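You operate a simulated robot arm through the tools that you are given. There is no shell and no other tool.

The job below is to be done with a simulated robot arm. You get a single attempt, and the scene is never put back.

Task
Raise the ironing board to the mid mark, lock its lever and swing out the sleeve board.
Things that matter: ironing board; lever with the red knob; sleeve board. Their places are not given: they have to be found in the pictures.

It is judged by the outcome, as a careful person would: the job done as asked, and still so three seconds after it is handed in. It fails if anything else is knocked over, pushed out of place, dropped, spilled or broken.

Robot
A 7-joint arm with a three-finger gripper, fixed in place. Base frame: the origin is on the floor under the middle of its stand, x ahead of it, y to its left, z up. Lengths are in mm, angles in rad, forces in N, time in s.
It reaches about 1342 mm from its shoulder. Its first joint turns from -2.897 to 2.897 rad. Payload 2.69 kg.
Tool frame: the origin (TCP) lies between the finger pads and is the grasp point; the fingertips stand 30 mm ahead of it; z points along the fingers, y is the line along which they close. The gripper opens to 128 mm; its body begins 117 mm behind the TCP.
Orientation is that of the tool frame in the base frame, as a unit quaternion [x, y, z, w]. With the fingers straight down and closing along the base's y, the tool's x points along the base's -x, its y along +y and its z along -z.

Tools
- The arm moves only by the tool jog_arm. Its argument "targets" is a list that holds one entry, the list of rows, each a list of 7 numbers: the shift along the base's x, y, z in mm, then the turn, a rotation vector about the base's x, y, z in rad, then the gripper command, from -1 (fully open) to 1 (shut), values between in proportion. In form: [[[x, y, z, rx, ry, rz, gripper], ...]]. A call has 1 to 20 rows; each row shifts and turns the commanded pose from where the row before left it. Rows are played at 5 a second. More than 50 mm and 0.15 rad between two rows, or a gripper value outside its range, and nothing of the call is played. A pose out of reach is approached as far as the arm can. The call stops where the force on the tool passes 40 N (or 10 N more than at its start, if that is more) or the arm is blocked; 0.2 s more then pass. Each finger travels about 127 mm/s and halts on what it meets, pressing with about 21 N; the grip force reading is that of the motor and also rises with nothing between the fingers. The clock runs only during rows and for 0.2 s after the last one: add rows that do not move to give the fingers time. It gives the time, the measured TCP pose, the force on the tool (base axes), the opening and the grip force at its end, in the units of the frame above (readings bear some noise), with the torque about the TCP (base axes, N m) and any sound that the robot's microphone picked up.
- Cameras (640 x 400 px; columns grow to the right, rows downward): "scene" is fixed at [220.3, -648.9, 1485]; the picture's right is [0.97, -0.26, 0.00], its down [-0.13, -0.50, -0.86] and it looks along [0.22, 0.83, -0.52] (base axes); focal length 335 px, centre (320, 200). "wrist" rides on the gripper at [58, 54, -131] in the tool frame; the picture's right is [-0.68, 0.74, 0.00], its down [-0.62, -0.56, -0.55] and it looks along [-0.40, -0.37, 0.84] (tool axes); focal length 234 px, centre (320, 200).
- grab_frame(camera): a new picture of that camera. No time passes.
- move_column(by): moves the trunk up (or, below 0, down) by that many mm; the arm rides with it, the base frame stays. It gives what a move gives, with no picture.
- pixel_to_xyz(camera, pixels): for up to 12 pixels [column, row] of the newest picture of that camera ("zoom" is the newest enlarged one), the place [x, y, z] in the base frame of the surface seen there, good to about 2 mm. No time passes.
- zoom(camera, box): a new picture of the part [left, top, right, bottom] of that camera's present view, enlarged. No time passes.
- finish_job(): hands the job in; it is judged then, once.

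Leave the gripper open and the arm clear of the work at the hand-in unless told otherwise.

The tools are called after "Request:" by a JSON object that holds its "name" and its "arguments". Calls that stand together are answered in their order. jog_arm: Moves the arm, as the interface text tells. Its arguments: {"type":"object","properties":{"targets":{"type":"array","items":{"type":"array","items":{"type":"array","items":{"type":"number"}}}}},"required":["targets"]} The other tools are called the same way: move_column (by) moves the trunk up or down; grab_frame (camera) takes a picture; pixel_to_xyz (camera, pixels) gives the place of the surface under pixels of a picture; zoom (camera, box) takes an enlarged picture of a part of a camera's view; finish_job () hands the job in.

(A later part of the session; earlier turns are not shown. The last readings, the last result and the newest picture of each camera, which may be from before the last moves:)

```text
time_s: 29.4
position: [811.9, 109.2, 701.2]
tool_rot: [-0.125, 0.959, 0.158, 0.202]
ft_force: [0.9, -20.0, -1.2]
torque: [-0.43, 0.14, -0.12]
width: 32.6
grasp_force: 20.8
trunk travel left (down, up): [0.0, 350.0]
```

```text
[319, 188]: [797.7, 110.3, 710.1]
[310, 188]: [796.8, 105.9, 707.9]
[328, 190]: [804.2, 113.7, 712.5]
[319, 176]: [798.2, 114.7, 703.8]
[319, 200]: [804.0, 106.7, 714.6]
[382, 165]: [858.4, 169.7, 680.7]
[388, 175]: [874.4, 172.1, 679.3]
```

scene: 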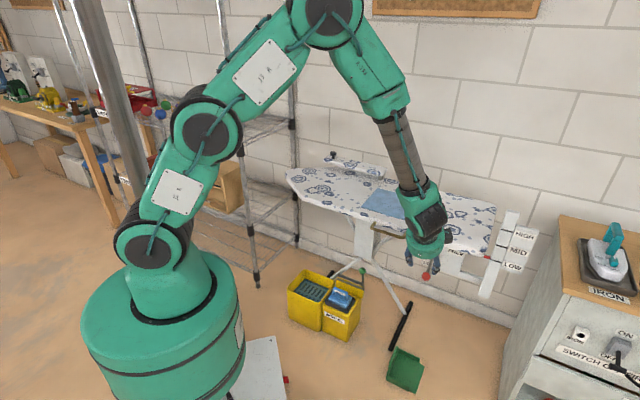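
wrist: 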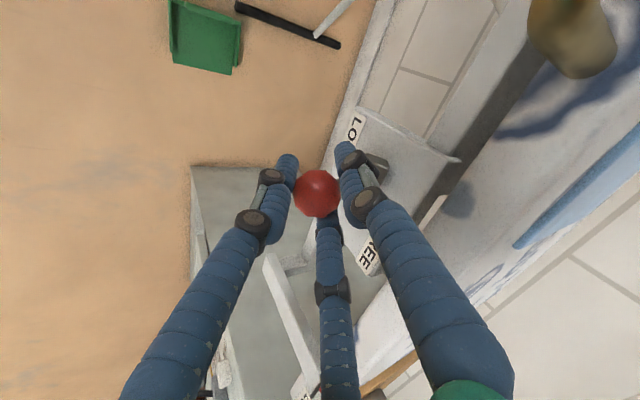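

The knob did move up to z about 700, so there's no stop yet. I'll go on along the tangent, inward and up.

Request:
{"name": "jog_arm", "arguments": {"targets": [[[1.0, 0.6, 4.5, 0, 0, 0, 1], [1.5, 1.2, 4.5, 0, 0, 0, 1], [0, 0, 0, 0, 0, 0, 1]]]}}

Request:
{"name": "grab_frame", "arguments": {"camera": "wrist"}}

Request:
{"name": "pixel_to_xyz", "arguments": {"camera": "wrist", "pixels": [[319, 188], [310, 188], [328, 190], [319, 176], [319, 200]]}}

```text
time_s: 30.1
position: [814.8, 111.0, 707.3]
tool_rot: [-0.124, 0.958, 0.159, 0.202]
ft_force: [4.5, -14.7, -14.7]
torque: [-0.13, 0.0, -0.02]
width: 32.3
grasp_force: 20.3
trunk travel left (down, up): [0.0, 350.0]
```

```text
taken
```

wrist: 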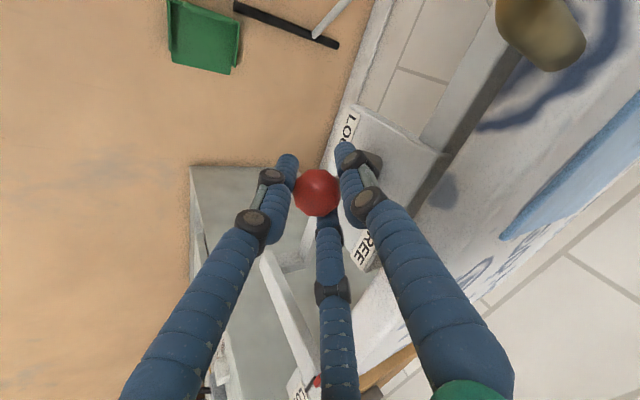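

```text
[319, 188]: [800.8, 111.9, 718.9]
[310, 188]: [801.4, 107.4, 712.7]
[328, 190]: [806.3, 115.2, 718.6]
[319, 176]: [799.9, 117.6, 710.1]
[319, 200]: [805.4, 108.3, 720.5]
```

Vertical force rose to about 15 N, so this may be the stop. One more small nudge will confirm it.

Request:
{"name": "jog_arm", "arguments": {"targets": [[[0.8, 0.8, 2.5, 0, 0, 0, 1], [0, 0, 0, 0, 0, 0, 1]]]}}

Request:
{"name": "pixel_to_xyz", "arguments": {"camera": "wrist", "pixels": [[319, 188]]}}

```text
time_s: 30.8
position: [813.7, 111.2, 709.0]
tool_rot: [-0.124, 0.959, 0.159, 0.201]
ft_force: [-6.4, -20.2, -25.7]
torque: [0.05, -0.04, 0.01]
width: 32.7
grasp_force: 21.0
trunk travel left (down, up): [0.0, 350.0]
```

```text
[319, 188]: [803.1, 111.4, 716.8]
```

Force is climbing fast against the FREE end stop, so the lever is fully at FREE. I'll ease the push, open just enough to free the knob, and retreat along the tool axis.

Request:
{"name": "jog_arm", "arguments": {"targets": [[[-0.5, -0.5, -4, 0, 0, 0, 0.44], [0, 0, 0, 0, 0, 0, 0.25], [0, 0, 0, 0, 0, 0, 0.25], [-8.4, -8.6, 20.8, 0, 0, 0, 0.25], [-8.4, -8.6, 20.8, 0, 0, 0, 0.25], [-8.4, -8.6, 20.8, 0, 0, 0, 0.25], [-12, -12, 20, 0, 0, 0, 0.25], [-12, -12, 20, 0, 0, 0, 0.25], [0, 0, 0, 0, 0, 0, 0.25]]]}}

Request:
{"name": "grab_frame", "arguments": {"camera": "wrist"}}

Request:
{"name": "zoom", "arguments": {"camera": "scene", "box": [370, 180, 530, 300]}}

```text
time_s: 32.8
position: [763.7, 60.0, 810.8]
tool_rot: [-0.124, 0.958, 0.159, 0.203]
ft_force: [-0.2, -0.2, -0.2]
torque: [-0.04, -0.05, -0.01]
width: 47.8
grasp_force: 0.0
trunk travel left (down, up): [0.0, 350.0]
```

```text
taken
```

wrist: 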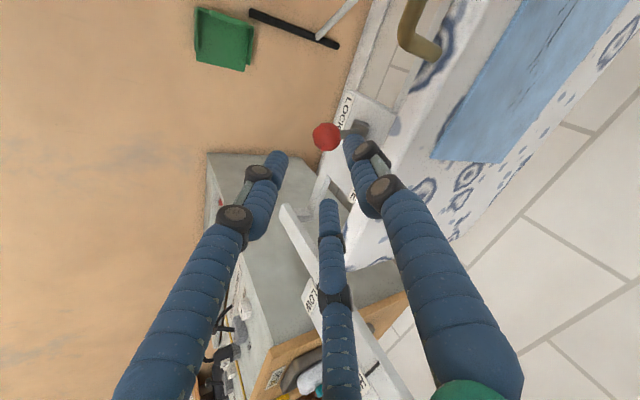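

```text
3.33 times, centred on (450, 240) of scene
```

zoom: 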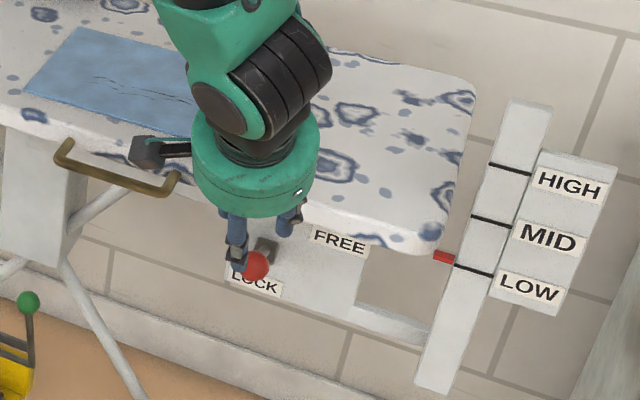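

The hand is clear with zero force. I'll measure where the knob stayed.

Request:
{"name": "pixel_to_xyz", "arguments": {"camera": "wrist", "pixels": [[326, 136], [316, 136], [336, 140], [326, 126], [326, 147], [345, 133], [360, 127]]}}

```text
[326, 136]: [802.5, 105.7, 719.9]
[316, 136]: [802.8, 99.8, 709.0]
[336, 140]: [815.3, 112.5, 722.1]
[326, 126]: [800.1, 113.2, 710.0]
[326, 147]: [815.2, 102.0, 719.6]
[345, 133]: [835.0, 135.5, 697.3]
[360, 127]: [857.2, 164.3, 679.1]
```

The knob stays up at FREE (z about 708). Now the handle: best is a near-level hand with the thumb above the bar and two fingers under it. I'll retreat in front of the handle while rolling back by +60°, then try pitching the hand up in free air.

Request:
{"name": "jog_arm", "arguments": {"targets": [[[-23, 5, 2.4, 0.0458, 0.0463, -0.1135, 0.25], [-23, 5, 2.4, 0.0458, 0.0463, -0.1135, 0.25], [-23, 5, 2.4, 0.0458, 0.0463, -0.1135, 0.25], [-23, 5, 2.4, 0.0458, 0.0463, -0.1135, 0.25], [-23, 5, 2.4, 0.0458, 0.0463, -0.1135, 0.25], [-23, 5, 2.4, 0.0458, 0.0463, -0.1135, 0.25], [-23, 5, 2.4, 0.0458, 0.0463, -0.1135, 0.25], [-23, 5, 2.4, 0.0458, 0.0463, -0.1135, 0.25], [0, 0, 0, 0, 0, 0, 0.25]]]}}

Request:
{"name": "jog_arm", "arguments": {"targets": [[[0, 0, 0, 0.092, -0.092, 0, 0.25], [0, 0, 0, 0.092, -0.092, 0, 0.25], [0, 0, 0, 0.092, -0.092, 0, 0.25], [0, 0, 0, 0, 0, 0, 0.25]]]}}

Request:
{"name": "grab_frame", "arguments": {"camera": "scene"}}

```text
time_s: 34.8
position: [582.0, 102.0, 831.9]
tool_rot: [0.371, 0.892, 0.239, 0.097]
ft_force: [0.4, 0.6, -0.7]
torque: [-0.01, 0.0, -0.03]
width: 47.9
grasp_force: 0.1
trunk travel left (down, up): [0.0, 350.0]
```

```text
time_s: 35.8
position: [582.1, 101.6, 829.9]
tool_rot: [0.344, 0.829, 0.408, 0.167]
ft_force: [0.4, 0.0, 0.2]
torque: [0.06, 0.01, -0.01]
width: 47.9
grasp_force: 0.0
trunk travel left (down, up): [0.0, 350.0]
```

```text
taken
```

scene: 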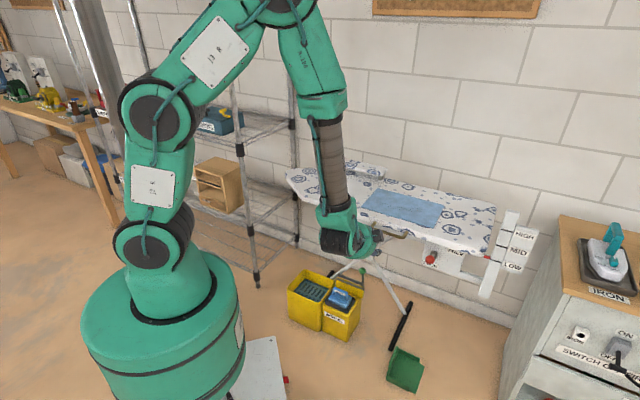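

No warnings so far; the hand points 38° below level. I'll pitch up further.

Request:
{"name": "jog_arm", "arguments": {"targets": [[[0, 0, 0, 0.092, -0.092, 0, 0.25], [0, 0, 0, 0.092, -0.092, 0, 0.25], [0, 0, 0, 0.092, -0.092, 0, 0.25], [0, 0, 0, 0, 0, 0, 0.25]]]}}

Request:
{"name": "grab_frame", "arguments": {"camera": "scene"}}

Request:
{"name": "grab_frame", "arguments": {"camera": "wrist"}}

```text
time_s: 36.8
position: [582.3, 101.9, 830.9]
tool_rot: [0.305, 0.735, 0.561, 0.23]
ft_force: [-0.2, -0.2, -0.2]
torque: [0.02, 0.02, -0.03]
width: 47.9
grasp_force: 0.0
trunk travel left (down, up): [0.0, 350.0]
```

```text
taken
```

scene: 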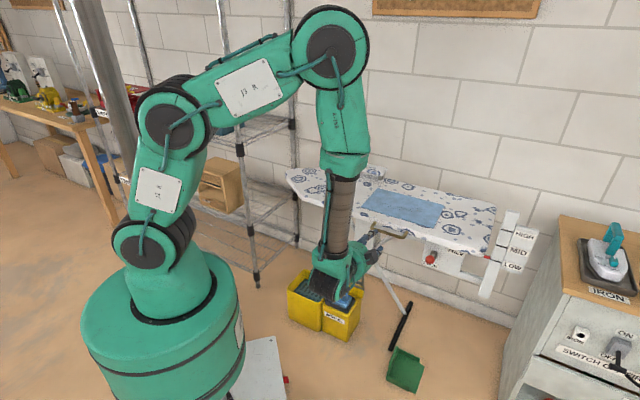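

```text
taken
```

wrist: 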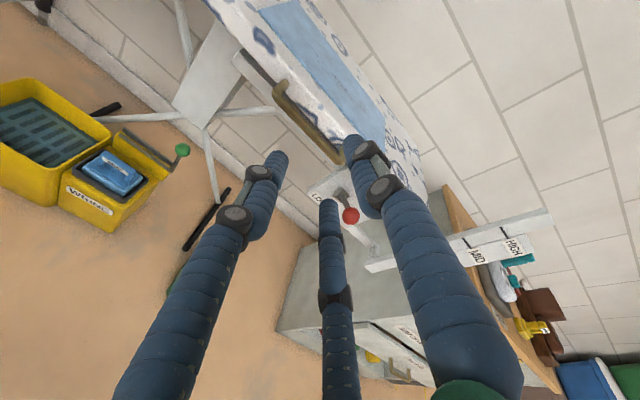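

That worked: the hand points only 15° below level, with the thumb on top. The handle shows from about (275,80) to (340,160) in the wrist view. I'll measure it.

Request:
{"name": "zoom", "arguments": {"camera": "wrist", "box": [230, 40, 390, 180]}}

Request:
{"name": "pixel_to_xyz", "arguments": {"camera": "zoom", "pixels": [[175, 165], [200, 190], [240, 235], [280, 290], [320, 345], [340, 370], [420, 460], [190, 150], [300, 280], [225, 235], [265, 235], [150, 130]]}}

```text
2.86 times, centred on (310, 110) of wrist
```

zoom: 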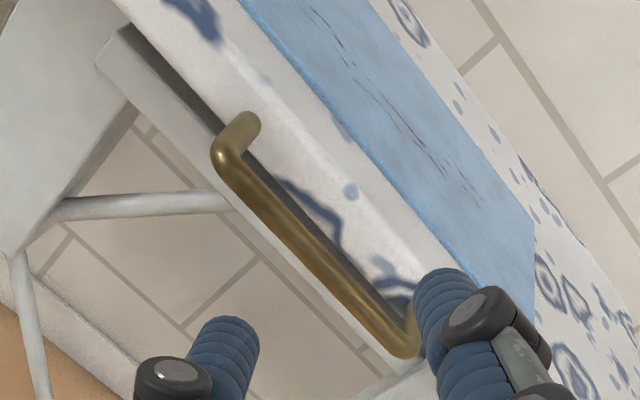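

```text
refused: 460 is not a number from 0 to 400
```

Request:
{"name": "pixel_to_xyz", "arguments": {"camera": "zoom", "pixels": [[232, 155], [255, 190], [245, 198], [300, 240], [285, 228], [345, 285], [330, 290], [385, 330], [405, 345], [375, 340], [250, 125], [330, 262]]}}

```text
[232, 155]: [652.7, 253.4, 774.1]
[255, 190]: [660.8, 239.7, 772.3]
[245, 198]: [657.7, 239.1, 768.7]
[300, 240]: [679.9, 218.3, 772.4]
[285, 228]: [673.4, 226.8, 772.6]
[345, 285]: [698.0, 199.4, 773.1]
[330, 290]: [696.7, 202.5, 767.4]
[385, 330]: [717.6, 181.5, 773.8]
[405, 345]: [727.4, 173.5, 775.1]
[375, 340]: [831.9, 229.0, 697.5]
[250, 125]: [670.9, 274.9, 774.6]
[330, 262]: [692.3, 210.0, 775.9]
```

The bar's centre is about s 337, d -642, z 769, i.e. around (692,215,769). I'll open to about 80 mm and move to 90 mm short of it on the tool axis.

Request:
{"name": "jog_arm", "arguments": {"targets": [[[16.1, 17.1, -12.7, 0, 0, 0, -0.25], [16.1, 17.1, -12.7, 0, 0, 0, -0.25], [16.1, 17.1, -12.7, 0, 0, 0, -0.25], [0, 0, 0, 0, 0, 0, -0.25]]]}}

Request:
{"name": "grab_frame", "arguments": {"camera": "wrist"}}

```text
time_s: 37.8
position: [630.8, 153.7, 793.6]
tool_rot: [0.305, 0.735, 0.561, 0.23]
ft_force: [-0.5, 0.3, -0.4]
torque: [-0.01, 0.0, 0.0]
width: 79.8
grasp_force: 0.1
trunk travel left (down, up): [0.0, 350.0]
```

```text
taken
```

wrist: 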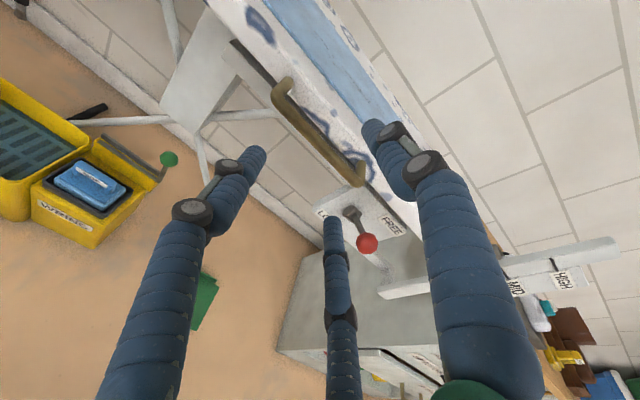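

Aligned: the bar passes close to the expected aim point, about (319,140). I'll advance 67 mm, then check before the last bit.

Request:
{"name": "jog_arm", "arguments": {"targets": [[[15.3, 15.4, -6, 0, 0, 0, -0.25], [15.3, 15.4, -6, 0, 0, 0, -0.25], [15.3, 15.4, -6, 0, 0, 0, -0.25], [0, 0, 0, 0, 0, 0, -0.25]]]}}

Request:
{"name": "grab_frame", "arguments": {"camera": "wrist"}}

Request:
{"name": "zoom", "arguments": {"camera": "scene", "box": [310, 180, 470, 300]}}

```text
time_s: 38.8
position: [674.9, 200.3, 776.8]
tool_rot: [0.305, 0.735, 0.561, 0.23]
ft_force: [0.6, 0.8, 0.1]
torque: [-0.01, 0.02, 0.01]
width: 80.0
grasp_force: 0.0
trunk travel left (down, up): [0.0, 350.0]
```

```text
taken
```

wrist: 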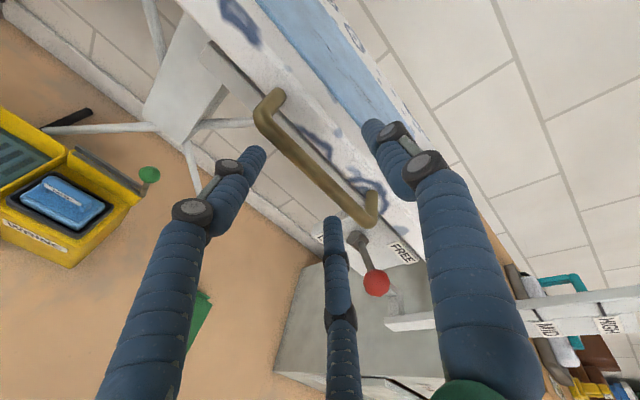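

```text
3.33 times, centred on (390, 240) of scene
```

zoom: 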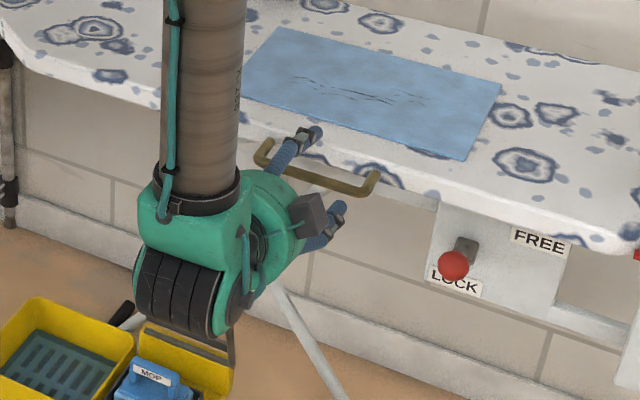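

The thumb is above the bar and the fingers are below. I'll do the last 22 mm, then close.

Request:
{"name": "jog_arm", "arguments": {"targets": [[[8, 7.5, -4, 0, 0, 0, -0.25], [8, 7.5, -4, 0, 0, 0, -0.25], [0, 0, 0, 0, 0, 0, -0.25]]]}}

Request:
{"name": "grab_frame", "arguments": {"camera": "wrist"}}

```text
time_s: 39.5
position: [690.6, 213.9, 768.1]
tool_rot: [0.305, 0.735, 0.561, 0.23]
ft_force: [-0.2, 0.2, -0.2]
torque: [-0.02, 0.04, 0.01]
width: 80.0
grasp_force: 0.0
trunk travel left (down, up): [0.0, 350.0]
```

```text
taken
```

wrist: 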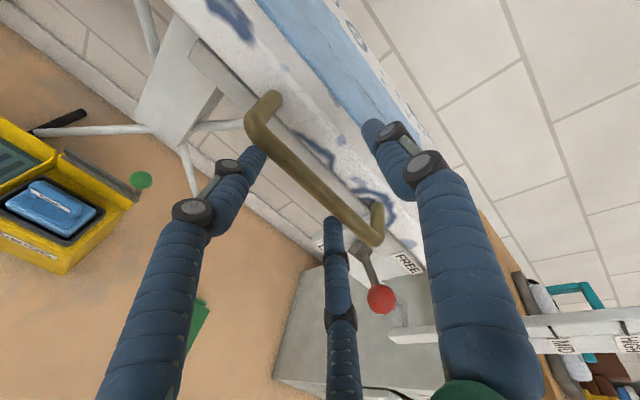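

The bar is at the grasp point. Closing on it.

Request:
{"name": "jog_arm", "arguments": {"targets": [[[0, 0, 0, 0, 0, 0, 0.2], [0, 0, 0, 0, 0, 0, 0.6], [0, 0, 0, 0, 0, 0, 1], [0, 0, 0, 0, 0, 0, 1], [0, 0, 0, 0, 0, 0, 1]]]}}

Request:
{"name": "grab_frame", "arguments": {"camera": "wrist"}}

```text
time_s: 40.8
position: [690.6, 215.4, 766.0]
tool_rot: [0.305, 0.736, 0.559, 0.228]
ft_force: [-25.7, 9.8, -12.6]
torque: [-0.1, -0.19, 0.23]
width: 19.1
grasp_force: 43.9
trunk travel left (down, up): [0.0, 350.0]
```

```text
taken
```

wrist: 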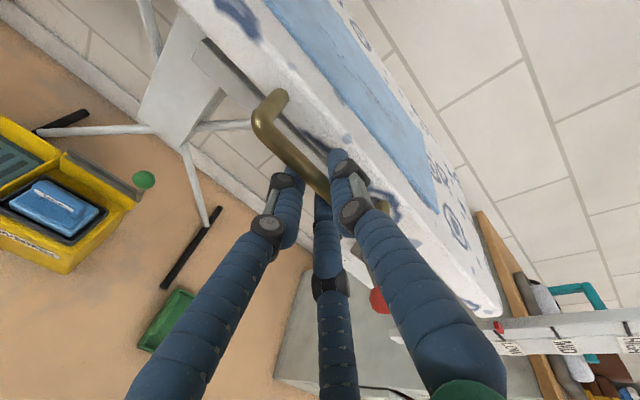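

Gripped (19 mm, 44 N), with some sideways preload. I'll ease the side load by about 2 mm and start lifting gently, watching the force.

Request:
{"name": "jog_arm", "arguments": {"targets": [[[-1.4, 1.0, 0, 0, 0, 0, 1], [0, 0, 3, 0, 0, 0, 1], [0, 0, 3, 0, 0, 0, 1], [0, 0, 0, 0, 0, 0, 1]]]}}

Request:
{"name": "zoom", "arguments": {"camera": "scene", "box": [476, 235, 516, 265]}}

```text
time_s: 41.8
position: [689.3, 216.1, 773.0]
tool_rot: [0.305, 0.735, 0.56, 0.23]
ft_force: [-36.0, 4.2, -9.5]
torque: [-0.13, -0.23, 0.16]
width: 18.7
grasp_force: 44.3
trunk travel left (down, up): [0.0, 350.0]
```

```text
13.33 times, centred on (496, 250) of scene
```

zoom: 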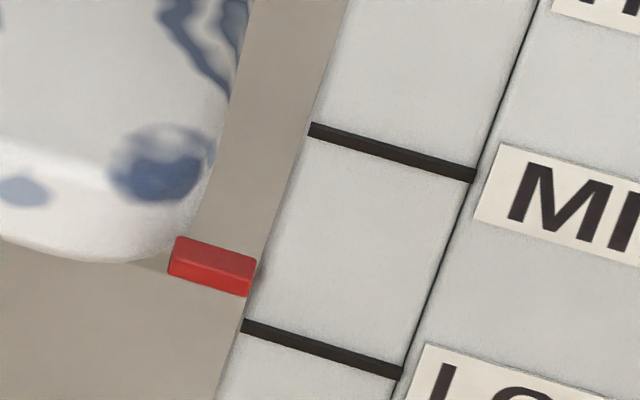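

The board rises with the handle, and vertical force is small. Side force is 36 N along -x, so I'll relieve it by moving outward and left a little before lifting on.

Request:
{"name": "jog_arm", "arguments": {"targets": [[[-2.5, -0.7, 0, 0, 0, 0, 1], [0, 0, 0, 0, 0, 0, 1]]]}}

```text
time_s: 42.4
position: [688.8, 215.1, 774.0]
tool_rot: [0.304, 0.734, 0.561, 0.231]
ft_force: [-11.5, 13.8, -8.8]
torque: [-0.11, -0.05, -0.01]
width: 18.8
grasp_force: 43.7
trunk travel left (down, up): [0.0, 350.0]
```

Better. I'll trim once more and lift 15 mm in small steps.

Request:
{"name": "jog_arm", "arguments": {"targets": [[[-0.8, 1.0, 0, 0, 0, 0, 1], [0, 0, 4, 0, 0, 0, 1], [0, 0, 4, 0, 0, 0, 1], [0, 0, 4, 0, 0, 0, 1], [0, 0, 4, 0, 0, 0, 1], [0, 0, 0, 0, 0, 0, 1]]]}}

Request:
{"name": "zoom", "arguments": {"camera": "scene", "box": [476, 235, 516, 265]}}

Request:
{"name": "pixel_to_xyz", "arguments": {"camera": "zoom", "pixels": [[225, 215], [225, 222], [225, 228], [230, 232], [320, 130], [255, 325]]}}

```text
time_s: 43.8
position: [689.3, 214.6, 788.8]
tool_rot: [0.305, 0.734, 0.56, 0.232]
ft_force: [38.9, 0.3, -6.7]
torque: [-0.16, -0.02, -0.13]
width: 19.0
grasp_force: 44.0
trunk travel left (down, up): [0.0, 350.0]
```

```text
13.33 times, centred on (496, 250) of scene
```

zoom: 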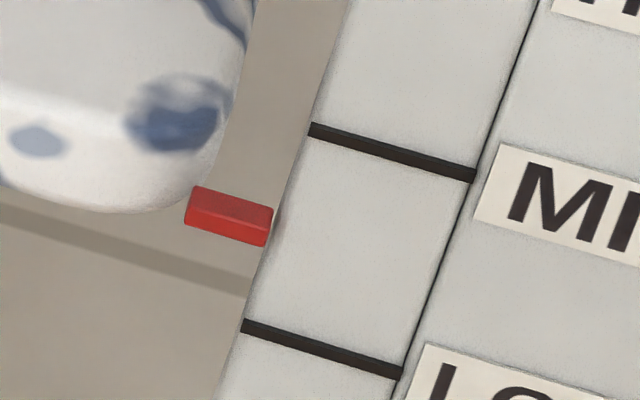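

```text
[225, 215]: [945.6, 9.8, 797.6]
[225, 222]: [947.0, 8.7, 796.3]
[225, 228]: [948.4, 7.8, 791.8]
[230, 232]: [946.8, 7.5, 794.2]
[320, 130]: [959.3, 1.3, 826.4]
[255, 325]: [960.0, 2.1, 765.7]
```

The pointer is at about 794 and MID is at 825.5, so about 31 mm remain. The side force swings because the clamp is stiff, so I'll loosen the grip slightly and let the bar ride on the lower fingers without side load.

Request:
{"name": "jog_arm", "arguments": {"targets": [[[1.0, 0, 0, 0, 0, 0, 0.62], [0, 0, 0, 0, 0, 0, 0.62], [0, 0, 0, 0, 0, 0, 0.62]]]}}

Request:
{"name": "zoom", "arguments": {"camera": "scene", "box": [476, 235, 516, 265]}}

```text
time_s: 44.5
position: [687.8, 215.0, 788.7]
tool_rot: [0.305, 0.735, 0.56, 0.23]
ft_force: [0.2, -0.3, 0.6]
torque: [0.01, 0.02, 0.01]
width: 24.3
grasp_force: 0.1
trunk travel left (down, up): [0.0, 350.0]
```

```text
13.33 times, centred on (496, 250) of scene
```

zoom: 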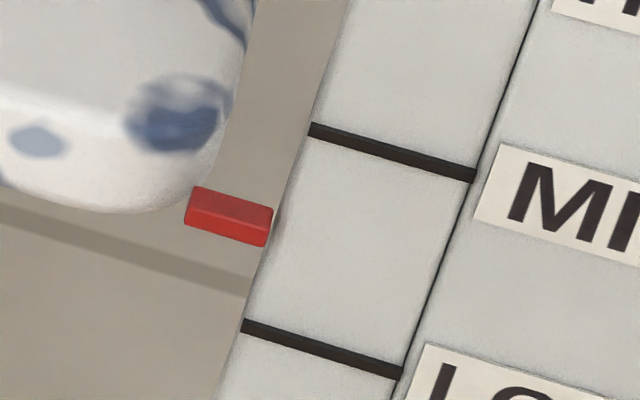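

The board holds its height by itself with zero load on the hand. I'll lift on with this loose hold, 24 mm in small steps.

Request:
{"name": "jog_arm", "arguments": {"targets": [[[0, 0, 4, 0, 0, 0, 0.62], [0, 0, 4, 0, 0, 0, 0.62], [0, 0, 4, 0, 0, 0, 0.62], [0, 0, 4, 0, 0, 0, 0.62], [0, 0, 4, 0, 0, 0, 0.62], [0, 0, 4, 0, 0, 0, 0.62], [0, 0, 0, 0, 0, 0, 0.62]]]}}

Request:
{"name": "zoom", "arguments": {"camera": "scene", "box": [476, 235, 516, 265]}}

Request:
{"name": "pixel_to_xyz", "arguments": {"camera": "zoom", "pixels": [[240, 140], [240, 147], [240, 154], [270, 150], [320, 130], [330, 132]]}}

```text
time_s: 46.1
position: [687.5, 216.2, 811.3]
tool_rot: [0.305, 0.735, 0.56, 0.23]
ft_force: [-6.6, -7.9, -10.1]
torque: [-0.07, -0.05, 0.07]
width: 26.7
grasp_force: 1.7
trunk travel left (down, up): [0.0, 350.0]
```

```text
13.33 times, centred on (496, 250) of scene
```

zoom: 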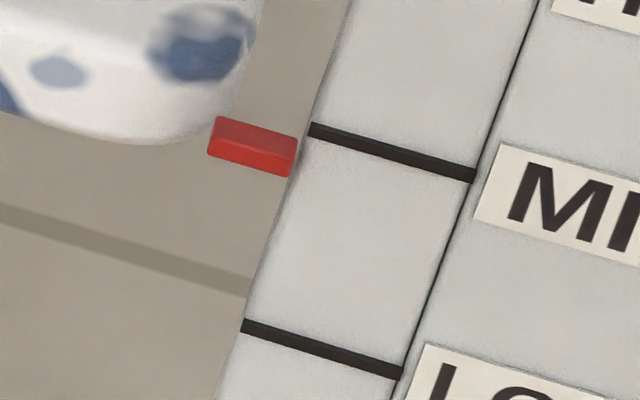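

```text
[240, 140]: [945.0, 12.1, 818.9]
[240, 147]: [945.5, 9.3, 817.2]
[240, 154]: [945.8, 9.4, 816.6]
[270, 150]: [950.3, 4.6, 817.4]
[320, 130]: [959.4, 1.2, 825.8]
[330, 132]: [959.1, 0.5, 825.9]
```

The pointer is at about 816, and about 9.5 mm remains by both the coordinates and the pixel offset. I'll lift 8 mm and look.

Request:
{"name": "jog_arm", "arguments": {"targets": [[[0, 0, 3, 0, 0, 0, 0.62], [0, 0, 3, 0, 0, 0, 0.62], [0, 0, 2, 0, 0, 0, 0.62], [0, 0, 0, 0, 0, 0, 0.62]]]}}

Request:
{"name": "zoom", "arguments": {"camera": "scene", "box": [480, 236, 512, 260]}}

Request:
{"name": "pixel_to_xyz", "arguments": {"camera": "zoom", "pixels": [[230, 140], [230, 150], [230, 160], [200, 140], [300, 160], [330, 150], [320, 145]]}}

```text
time_s: 47.1
position: [688.4, 216.2, 820.1]
tool_rot: [0.305, 0.735, 0.561, 0.23]
ft_force: [-8.5, -0.7, -9.7]
torque: [-0.01, 0.01, 0.03]
width: 27.0
grasp_force: 1.8
trunk travel left (down, up): [0.0, 350.0]
```

```text
16.00 times, centred on (496, 248) of scene
```

zoom: 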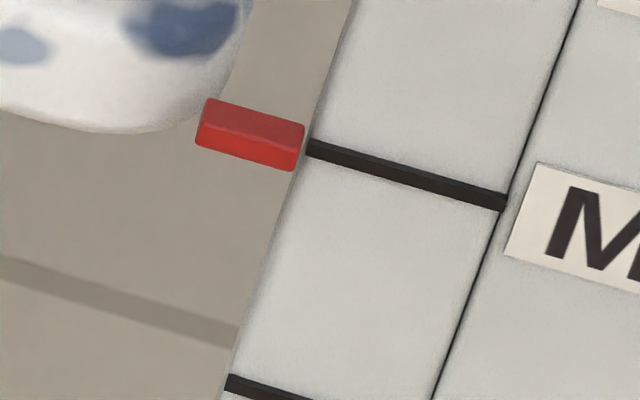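

```text
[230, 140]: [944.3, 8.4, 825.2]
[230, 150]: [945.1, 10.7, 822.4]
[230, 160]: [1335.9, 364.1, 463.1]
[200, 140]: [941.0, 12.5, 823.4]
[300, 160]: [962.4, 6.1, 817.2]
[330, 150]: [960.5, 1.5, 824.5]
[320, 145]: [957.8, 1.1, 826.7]
```

The pointer is about 2 mm below the MID line. I'll lift 2 mm more.

Request:
{"name": "jog_arm", "arguments": {"targets": [[[0, 0, 2, 0, 0, 0, 0.62], [0, 0, 0, 0, 0, 0, 0.62], [0, 0, 0, 0, 0, 0, 0.62]]]}}

Request:
{"name": "zoom", "arguments": {"camera": "scene", "box": [480, 236, 512, 260]}}

Request:
{"name": "pixel_to_xyz", "arguments": {"camera": "zoom", "pixels": [[230, 110], [230, 120], [230, 130], [230, 140], [270, 145], [285, 150], [320, 150]]}}

```text
time_s: 48.0
position: [686.9, 215.3, 821.8]
tool_rot: [0.304, 0.735, 0.56, 0.23]
ft_force: [-4.4, -0.9, -8.1]
torque: [-0.06, -0.05, -0.02]
width: 27.4
grasp_force: 1.7
trunk travel left (down, up): [0.0, 350.0]
```

```text
16.00 times, centred on (496, 248) of scene
```

zoom: 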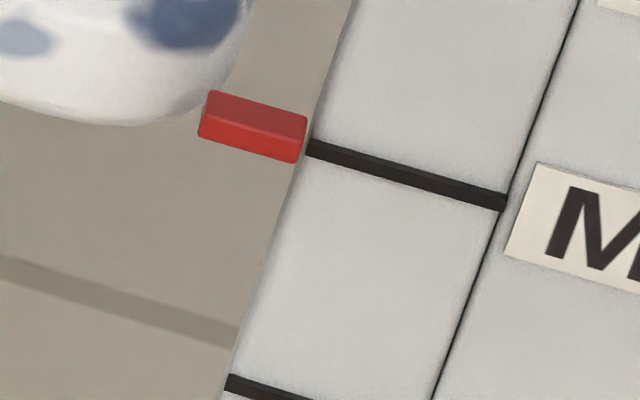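

```text
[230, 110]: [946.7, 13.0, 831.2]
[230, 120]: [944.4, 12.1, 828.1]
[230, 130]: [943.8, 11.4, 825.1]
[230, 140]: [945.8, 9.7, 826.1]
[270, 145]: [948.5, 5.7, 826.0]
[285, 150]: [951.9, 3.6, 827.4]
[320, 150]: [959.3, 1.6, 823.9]
```

The pointer's centre now lines up with the MID line. I'll open the fingers around the bar without moving and check that the board stays.

Request:
{"name": "jog_arm", "arguments": {"targets": [[[0, 0, -1, 0, 0, 0, 0.4], [0, 0, 0, 0, 0, 0, 0.0], [0, 0, 0, 0, 0, 0, -0.25], [0, 0, 0, 0, 0, 0, -0.25]]]}}

Request:
{"name": "zoom", "arguments": {"camera": "scene", "box": [480, 236, 512, 260]}}

Request:
{"name": "grab_frame", "arguments": {"camera": "wrist"}}

```text
time_s: 49.0
position: [688.6, 215.6, 821.8]
tool_rot: [0.304, 0.735, 0.561, 0.23]
ft_force: [-1.0, 0.2, -0.2]
torque: [0.01, -0.02, 0.01]
width: 80.0
grasp_force: 0.1
trunk travel left (down, up): [0.0, 350.0]
```

```text
16.00 times, centred on (496, 248) of scene
```

zoom: 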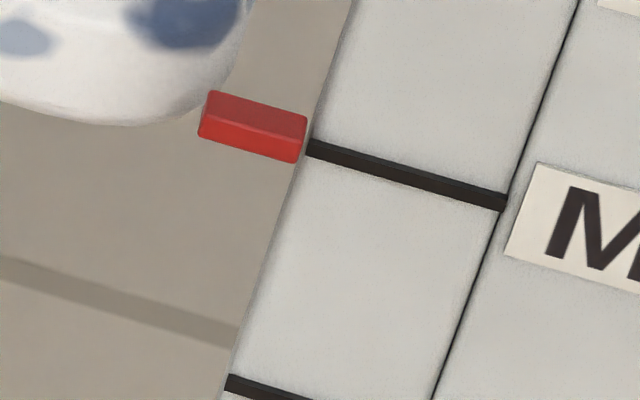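

```text
taken
```

wrist: 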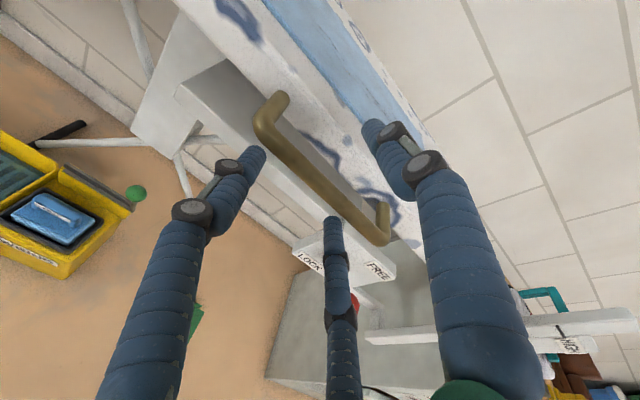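

The board stays at MID on its own. I'll back the hand straight out from the handle along its axis.

Request:
{"name": "jog_arm", "arguments": {"targets": [[[-15.3, -15.4, 6, 0, 0, 0, -0.25], [-15.3, -15.4, 6, 0, 0, 0, -0.25], [-15.3, -15.4, 6, 0, 0, 0, -0.25], [-15.3, -15.4, 6, 0, 0, 0, -0.25], [-15.3, -15.4, 6, 0, 0, 0, -0.25], [0, 0, 0, 0, 0, 0, -0.25]]]}}

Request:
{"name": "zoom", "arguments": {"camera": "scene", "box": [480, 236, 512, 260]}}

Request:
{"name": "grab_frame", "arguments": {"camera": "scene"}}

```text
time_s: 50.4
position: [610.3, 137.5, 852.3]
tool_rot: [0.304, 0.735, 0.56, 0.23]
ft_force: [-0.3, -0.2, -0.6]
torque: [0.01, 0.02, -0.02]
width: 79.8
grasp_force: 0.1
trunk travel left (down, up): [0.0, 350.0]
```

```text
16.00 times, centred on (496, 248) of scene
```

zoom: 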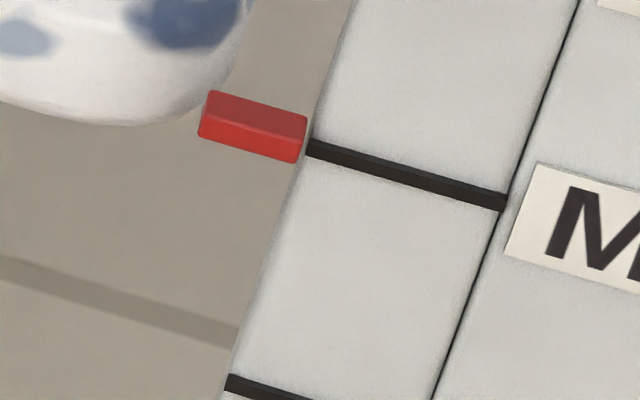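

```text
taken
```

scene: 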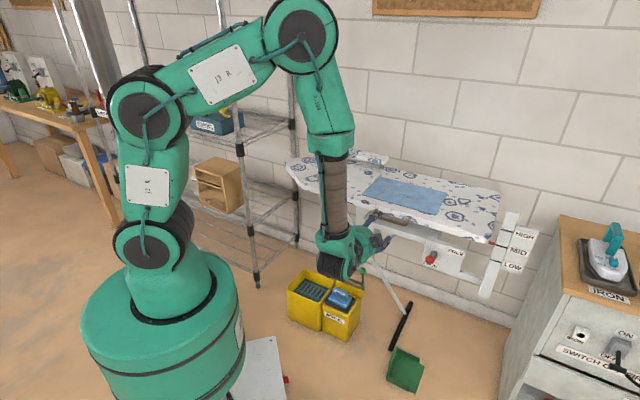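

The board still holds at MID and the hand is clear. Now I'll go to the lever: pitch down to about 38° below level, roll -60° so the rod falls in a finger gap, and move to a stand-off in front of the knob.

Request:
{"name": "jog_arm", "arguments": {"targets": [[[12, -8.8, -6.4, -0.092, 0.092, 0, 0.06], [12, -8.8, -6.4, -0.092, 0.092, 0, 0.06], [12, -8.8, -6.4, -0.092, 0.092, 0, 0.06], [12, -8.8, -6.4, -0.073, -0.0735, 0.08, 0.06], [12, -8.8, -6.4, -0.073, -0.0735, 0.08, 0.06], [12, -8.8, -6.4, -0.073, -0.0735, 0.08, 0.06], [12, -8.8, -6.4, -0.073, -0.0735, 0.08, 0.06], [12, -8.8, -6.4, -0.073, -0.0735, 0.08, 0.06], [12, -8.8, -6.4, -0.073, -0.0735, 0.08, 0.06], [12, -8.8, -6.4, -0.073, -0.0735, 0.08, 0.06], [12, -8.8, -6.4, -0.073, -0.0735, 0.08, 0.06], [0, 0, 0, 0, 0, 0, 0.06]]]}}

Request:
{"name": "grab_frame", "arguments": {"camera": "wrist"}}

Request:
{"name": "grab_frame", "arguments": {"camera": "scene"}}

```text
time_s: 53.0
position: [741.7, 41.9, 780.0]
tool_rot: [-0.116, 0.89, 0.269, 0.348]
ft_force: [1.9, -0.4, -0.6]
torque: [0.02, 0.03, 0.01]
width: 60.3
grasp_force: 0.0
trunk travel left (down, up): [0.0, 350.0]
```

```text
taken
```

wrist: 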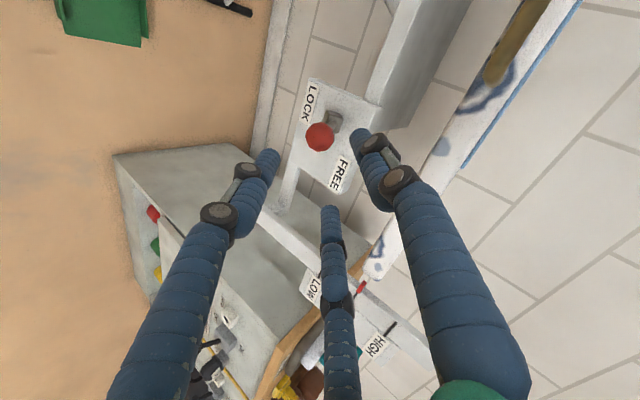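

```text
taken
```

scene: 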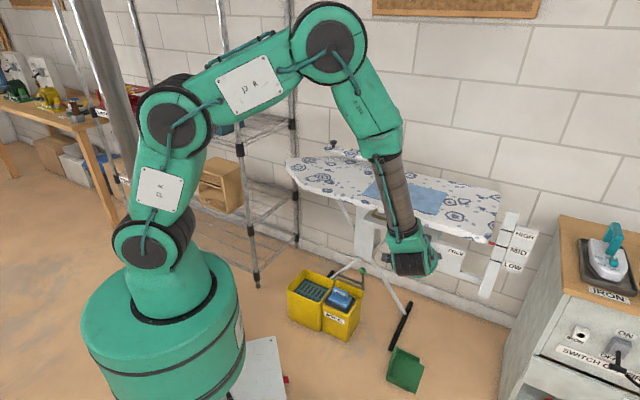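

The view shows the knob at (320,137), right ahead. I'll measure it.

Request:
{"name": "pixel_to_xyz", "arguments": {"camera": "wrist", "pixels": [[320, 137], [310, 137], [330, 140], [320, 127], [320, 148], [334, 120]]}}

```text
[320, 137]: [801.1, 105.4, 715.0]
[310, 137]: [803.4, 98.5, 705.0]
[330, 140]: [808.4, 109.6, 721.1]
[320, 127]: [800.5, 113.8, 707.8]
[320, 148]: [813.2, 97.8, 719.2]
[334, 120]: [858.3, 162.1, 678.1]
```

The knob's centre is about (812,110,708), 121 mm ahead on the axis. Advancing now.

Request:
{"name": "jog_arm", "arguments": {"targets": [[[14.1, 13.6, -14.4, 0, 0, 0, 0.06], [14.1, 13.6, -14.4, 0, 0, 0, 0.06], [14.1, 13.6, -14.4, 0, 0, 0, 0.06], [14.1, 13.6, -14.4, 0, 0, 0, 0.06], [14.1, 13.6, -14.4, 0, 0, 0, 0.06], [0, 0, 0, 0, 0, 0, 0.06]]]}}

Request:
{"name": "grab_frame", "arguments": {"camera": "wrist"}}

```text
time_s: 54.4
position: [813.3, 112.0, 707.4]
tool_rot: [-0.115, 0.89, 0.269, 0.349]
ft_force: [-0.3, -0.3, 0.0]
torque: [0.03, -0.03, -0.01]
width: 60.3
grasp_force: 0.1
trunk travel left (down, up): [0.0, 350.0]
```

```text
taken
```

wrist: 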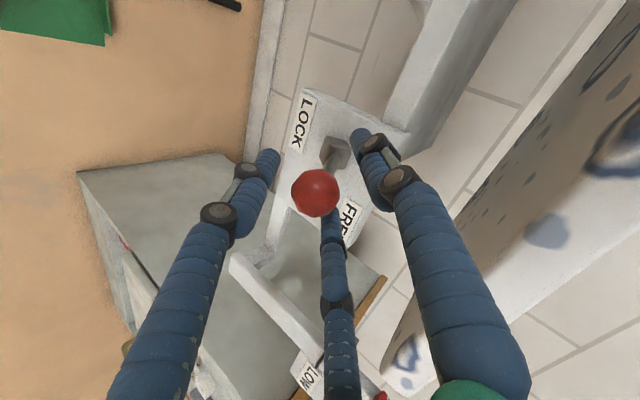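

Knob centred at (316,193). I'll close on it.

Request:
{"name": "jog_arm", "arguments": {"targets": [[[0, 0, 0, 0, 0, 0, 0.4], [0, 0, 0, 0, 0, 0, 0.7], [0, 0, 0, 0, 0, 0, 0.7], [0, 0, 0, 0, 0, 0, 0.7]]]}}

```text
time_s: 55.4
position: [813.6, 110.5, 708.8]
tool_rot: [-0.115, 0.891, 0.269, 0.348]
ft_force: [-2.3, -6.0, -5.2]
torque: [-0.11, 0.09, -0.09]
width: 32.5
grasp_force: 10.1
trunk travel left (down, up): [0.0, 350.0]
```

Held with a light grip. I'll move down along the arc, outward first, in 5 mm steps.

Request:
{"name": "jog_arm", "arguments": {"targets": [[[-1.7, -1.7, -5, 0, 0, 0, 0.7], [-1.4, -1.4, -5, 0, 0, 0, 0.7], [-1.1, -1.1, -5, 0, 0, 0, 0.7], [-0.9, -0.9, -5, 0, 0, 0, 0.7], [0, 0, 0, 0, 0, 0, 0.7]]]}}

```text
time_s: 56.5
position: [811.5, 104.4, 690.5]
tool_rot: [-0.115, 0.89, 0.269, 0.351]
ft_force: [33.8, -10.7, 7.9]
torque: [0.79, -0.65, 0.22]
width: 29.7
grasp_force: 45.0
trunk travel left (down, up): [0.0, 350.0]
```

The side force along +u says the hand sits about 2 mm too far left. I'll trim that and continue down.

Request:
{"name": "jog_arm", "arguments": {"targets": [[[1.6, -1.2, 0, 0, 0, 0, 0.7], [0, 0, 0, 0, 0, 0, 0.7]]]}}

Request:
{"name": "jog_arm", "arguments": {"targets": [[[-0.8, -0.8, -5, 0, 0, 0, 0.7], [-0.5, -0.5, -5, 0, 0, 0, 0.7], [0, 0, 0, 0, 0, 0, 0.7]]]}}

```text
time_s: 57.1
position: [810.3, 105.2, 688.9]
tool_rot: [-0.116, 0.89, 0.27, 0.348]
ft_force: [29.7, -2.8, 5.1]
torque: [0.77, -0.59, 0.26]
width: 29.8
grasp_force: 45.0
trunk travel left (down, up): [0.0, 350.0]
```

```text
time_s: 58.0
position: [808.6, 101.4, 678.7]
tool_rot: [-0.114, 0.89, 0.269, 0.349]
ft_force: [21.1, -0.1, 9.0]
torque: [0.77, -0.63, 0.12]
width: 29.7
grasp_force: 45.0
trunk travel left (down, up): [0.0, 350.0]
```

Force is easing. I'll continue down through level.

Request:
{"name": "jog_arm", "arguments": {"targets": [[[0.3, -0.4, -5, 0, 0, 0, 0.7], [0, 0, -5, 0, 0, 0, 0.7], [0.2, 0.2, -5, 0, 0, 0, 0.7], [0.4, 0.4, -5, 0, 0, 0, 0.7], [0, 0, 0, 0, 0, 0, 0.7]]]}}

Request:
{"name": "grab_frame", "arguments": {"camera": "wrist"}}

```text
time_s: 59.1
position: [809.2, 101.8, 658.5]
tool_rot: [-0.116, 0.89, 0.269, 0.348]
ft_force: [1.7, 6.6, 8.2]
torque: [0.55, -0.49, 0.08]
width: 29.6
grasp_force: 45.4
trunk travel left (down, up): [0.0, 350.0]
```

```text
taken
```

wrist: 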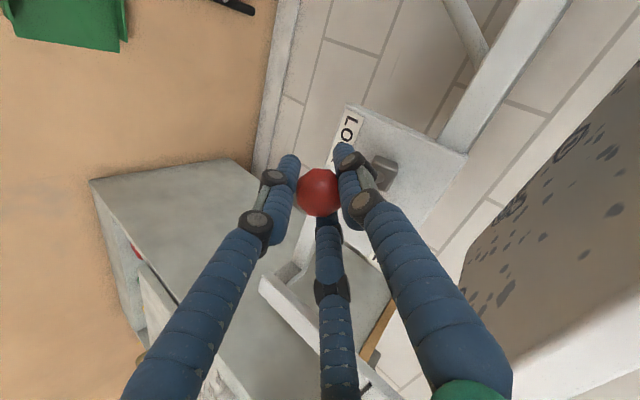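

The lever follows well; it's below level now with low force. I'll go on down toward LOCK.

Request:
{"name": "jog_arm", "arguments": {"targets": [[[0.5, 0.6, -5, 0, 0, 0, 0.7], [0.7, 0.8, -5, 0, 0, 0, 0.7], [0.9, 1.0, -5, 0, 0, 0, 0.7], [0, 0, 0, 0, 0, 0, 0.7]]]}}

Request:
{"name": "jog_arm", "arguments": {"targets": [[[1.1, 1.1, -5, 0, 0, 0, 0.7], [1.3, 1.3, -5, 0, 0, 0, 0.7], [0, 0, 0, 0, 0, 0, 0.7]]]}}

```text
time_s: 60.1
position: [811.0, 105.0, 643.3]
tool_rot: [-0.116, 0.89, 0.269, 0.35]
ft_force: [-2.4, 6.1, 6.5]
torque: [0.35, -0.51, -0.11]
width: 30.7
grasp_force: 45.2
trunk travel left (down, up): [0.0, 350.0]
```

```text
time_s: 61.0
position: [815.1, 108.9, 632.4]
tool_rot: [-0.117, 0.89, 0.269, 0.35]
ft_force: [0.7, 15.7, 8.6]
torque: [0.23, -0.34, -0.07]
width: 31.6
grasp_force: 44.8
trunk travel left (down, up): [0.0, 350.0]
```

It's back at z 632, the starting height of LOCK. I'll nudge further down to feel the stop.

Request:
{"name": "jog_arm", "arguments": {"targets": [[[0.6, 0.4, -3, 0, 0, 0, 0.7], [0.6, 0.4, -2, 0, 0, 0, 0.7], [0, 0, 0, 0, 0, 0, 0.7]]]}}

Request:
{"name": "grab_frame", "arguments": {"camera": "wrist"}}

Request:
{"name": "pixel_to_xyz", "arguments": {"camera": "wrist", "pixels": [[319, 188], [310, 188], [328, 190], [319, 176], [319, 200]]}}

```text
time_s: 61.8
position: [816.6, 109.2, 629.1]
tool_rot: [-0.117, 0.89, 0.269, 0.35]
ft_force: [0.5, 26.4, 16.3]
torque: [0.35, -0.59, -0.1]
width: 32.2
grasp_force: 45.8
trunk travel left (down, up): [0.0, 350.0]
```

```text
taken
```

wrist: 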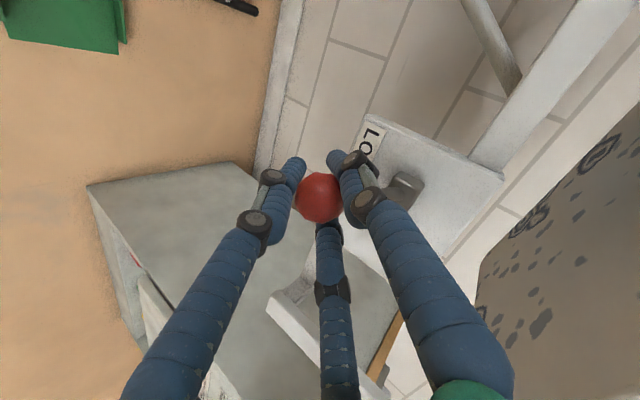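

```text
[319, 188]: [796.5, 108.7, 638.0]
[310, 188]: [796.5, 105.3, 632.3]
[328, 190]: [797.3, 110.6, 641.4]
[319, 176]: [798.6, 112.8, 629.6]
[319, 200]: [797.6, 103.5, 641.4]
```

Force is rising against the stop, and the knob's centre reads z about 632, the same as its LOCK position at the start. I'll release gently, back out along the tool axis and compare.

Request:
{"name": "jog_arm", "arguments": {"targets": [[[0, 0, 1, 0, 0, 0, 0.5], [0, 0, 0, 0, 0, 0, 0.06], [0, 0, 0, 0, 0, 0, 0.06], [-13.9, -14, 15.3, 0, 0, 0, 0.06], [-13.9, -14, 15.3, 0, 0, 0, 0.06], [-13.9, -14, 15.3, 0, 0, 0, 0.06], [-13.9, -14, 15.3, 0, 0, 0, 0.06], [-13.9, -14, 15.3, 0, 0, 0, 0.06], [0, 0, 0, 0, 0, 0, 0.06]]]}}

Request:
{"name": "grab_frame", "arguments": {"camera": "wrist"}}

Request:
{"name": "zoom", "arguments": {"camera": "scene", "box": [400, 200, 540, 300]}}

```text
time_s: 63.8
position: [746.2, 37.7, 706.0]
tool_rot: [-0.116, 0.89, 0.27, 0.349]
ft_force: [-0.1, -0.9, -1.0]
torque: [-0.01, 0.01, 0.0]
width: 60.4
grasp_force: 0.0
trunk travel left (down, up): [0.0, 350.0]
```

```text
taken
```

wrist: 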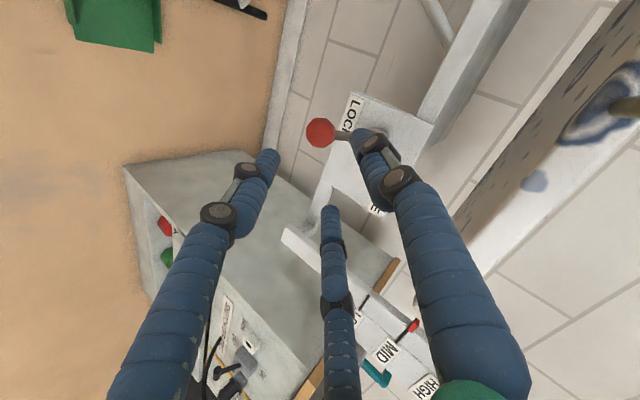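

```text
4.00 times, centred on (470, 250) of scene
```

zoom: 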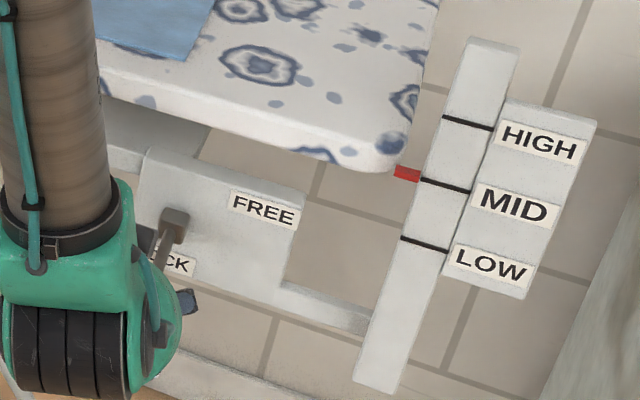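

The pointer is at MID and the lever is down again. I'll measure the knob to compare it with the starting value, and zoom on the pointer.

Request:
{"name": "pixel_to_xyz", "arguments": {"camera": "wrist", "pixels": [[321, 132], [312, 132], [330, 134], [321, 122], [321, 142], [344, 134], [350, 134]]}}

Request:
{"name": "zoom", "arguments": {"camera": "scene", "box": [480, 236, 512, 260]}}

```text
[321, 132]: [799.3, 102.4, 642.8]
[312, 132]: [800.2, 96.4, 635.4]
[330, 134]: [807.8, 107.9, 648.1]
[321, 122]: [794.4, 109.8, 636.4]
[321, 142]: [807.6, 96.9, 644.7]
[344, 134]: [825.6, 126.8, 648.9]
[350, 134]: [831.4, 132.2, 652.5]
```

```text
16.00 times, centred on (496, 248) of scene
```

zoom: 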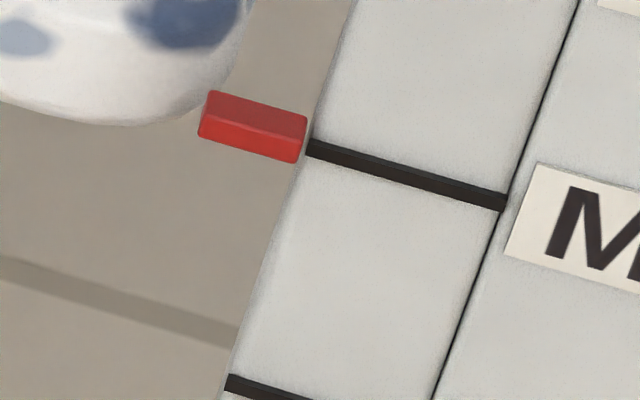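

Lever and rod readings match the starting LOCK position within a couple of mm, and the pointer is on MID. Next is the sleeve board. I'll back off and go up, turning the fingers to point straight down.

Request:
{"name": "jog_arm", "arguments": {"targets": [[[-25, -15, 30, 0, 0, 0, 0.06], [-20, -10, 45, -0.0925, 0.092, 0, 0.06], [-10, 0, 45, -0.0925, 0.092, 0, 0.06], [-10, 0, 45, -0.0925, 0.092, 0, 0.06], [-10, 0, 45, -0.0925, 0.092, 0, 0.06], [-10, 0, 45, -0.0925, 0.092, 0, 0.06], [-10, 0, 45, -0.0925, 0.092, 0, 0.06], [-10, 0, 45, -0.0925, 0.092, 0, 0.06], [0, 0, 0, 0, 0, 0, 0.06]]]}}

Request:
{"name": "grab_frame", "arguments": {"camera": "scene"}}

Request:
{"name": "zoom", "arguments": {"camera": "scene", "box": [416, 240, 472, 284]}}

```text
refused: row 2 steps farther than a row can; nothing moved
```

```text
taken
```

scene: 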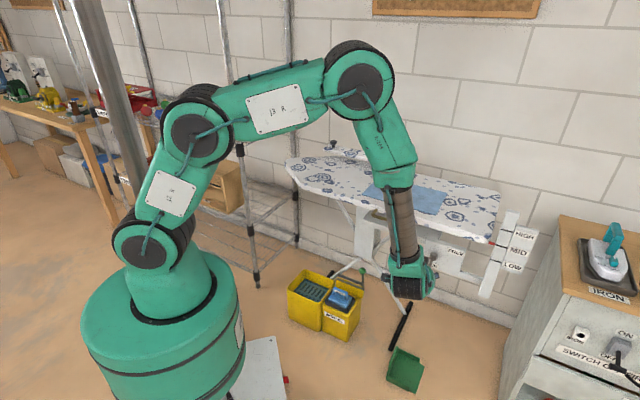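

```text
9.09 times, centred on (444, 262) of scene
```

zoom: 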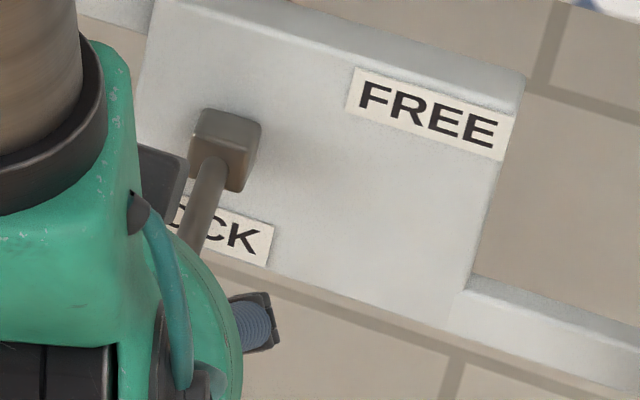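

One row was a little over 50 mm, so nothing moved. I'll send the same path with smaller steps.

Request:
{"name": "jog_arm", "arguments": {"targets": [[[-25, -15, 30, 0, 0, 0, 0.06], [-20, -10, 38, -0.0925, 0.092, 0, 0.06], [-10, 0, 42, -0.0925, 0.092, 0, 0.06], [-10, 0, 42, -0.0925, 0.092, 0, 0.06], [-10, 0, 42, -0.0925, 0.092, 0, 0.06], [-10, 0, 42, -0.0925, 0.092, 0, 0.06], [-10, 0, 42, -0.0925, 0.092, 0, 0.06], [-10, 0, 42, -0.0925, 0.092, 0, 0.06], [0, 0, 0, 0, 0, 0, 0.06]]]}}

Request:
{"name": "grab_frame", "arguments": {"camera": "scene"}}

Request:
{"name": "zoom", "arguments": {"camera": "scene", "box": [416, 240, 472, 284]}}

```text
time_s: 65.8
position: [660.9, 14.1, 951.2]
tool_rot: [-0.129, 0.985, 0.069, 0.091]
ft_force: [-0.7, -0.1, -0.2]
torque: [0.0, 0.02, 0.0]
width: 60.2
grasp_force: 0.0
out of reach, approached as far as the arm can: row 7, 8
trunk travel left (down, up): [0.0, 350.0]
```

```text
taken
```

scene: 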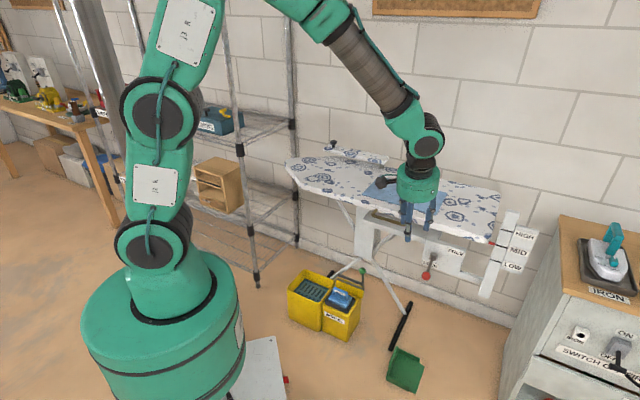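

```text
9.09 times, centred on (444, 262) of scene
```

zoom: 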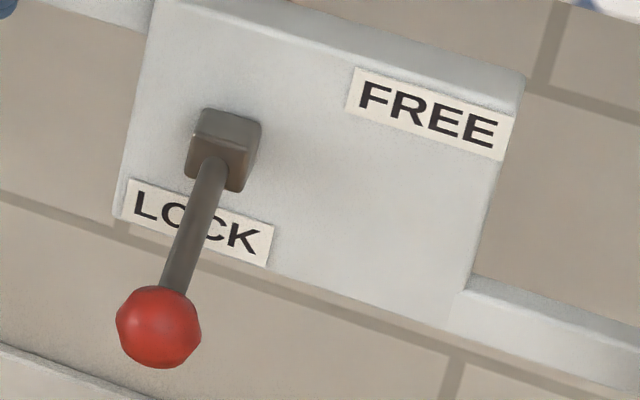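

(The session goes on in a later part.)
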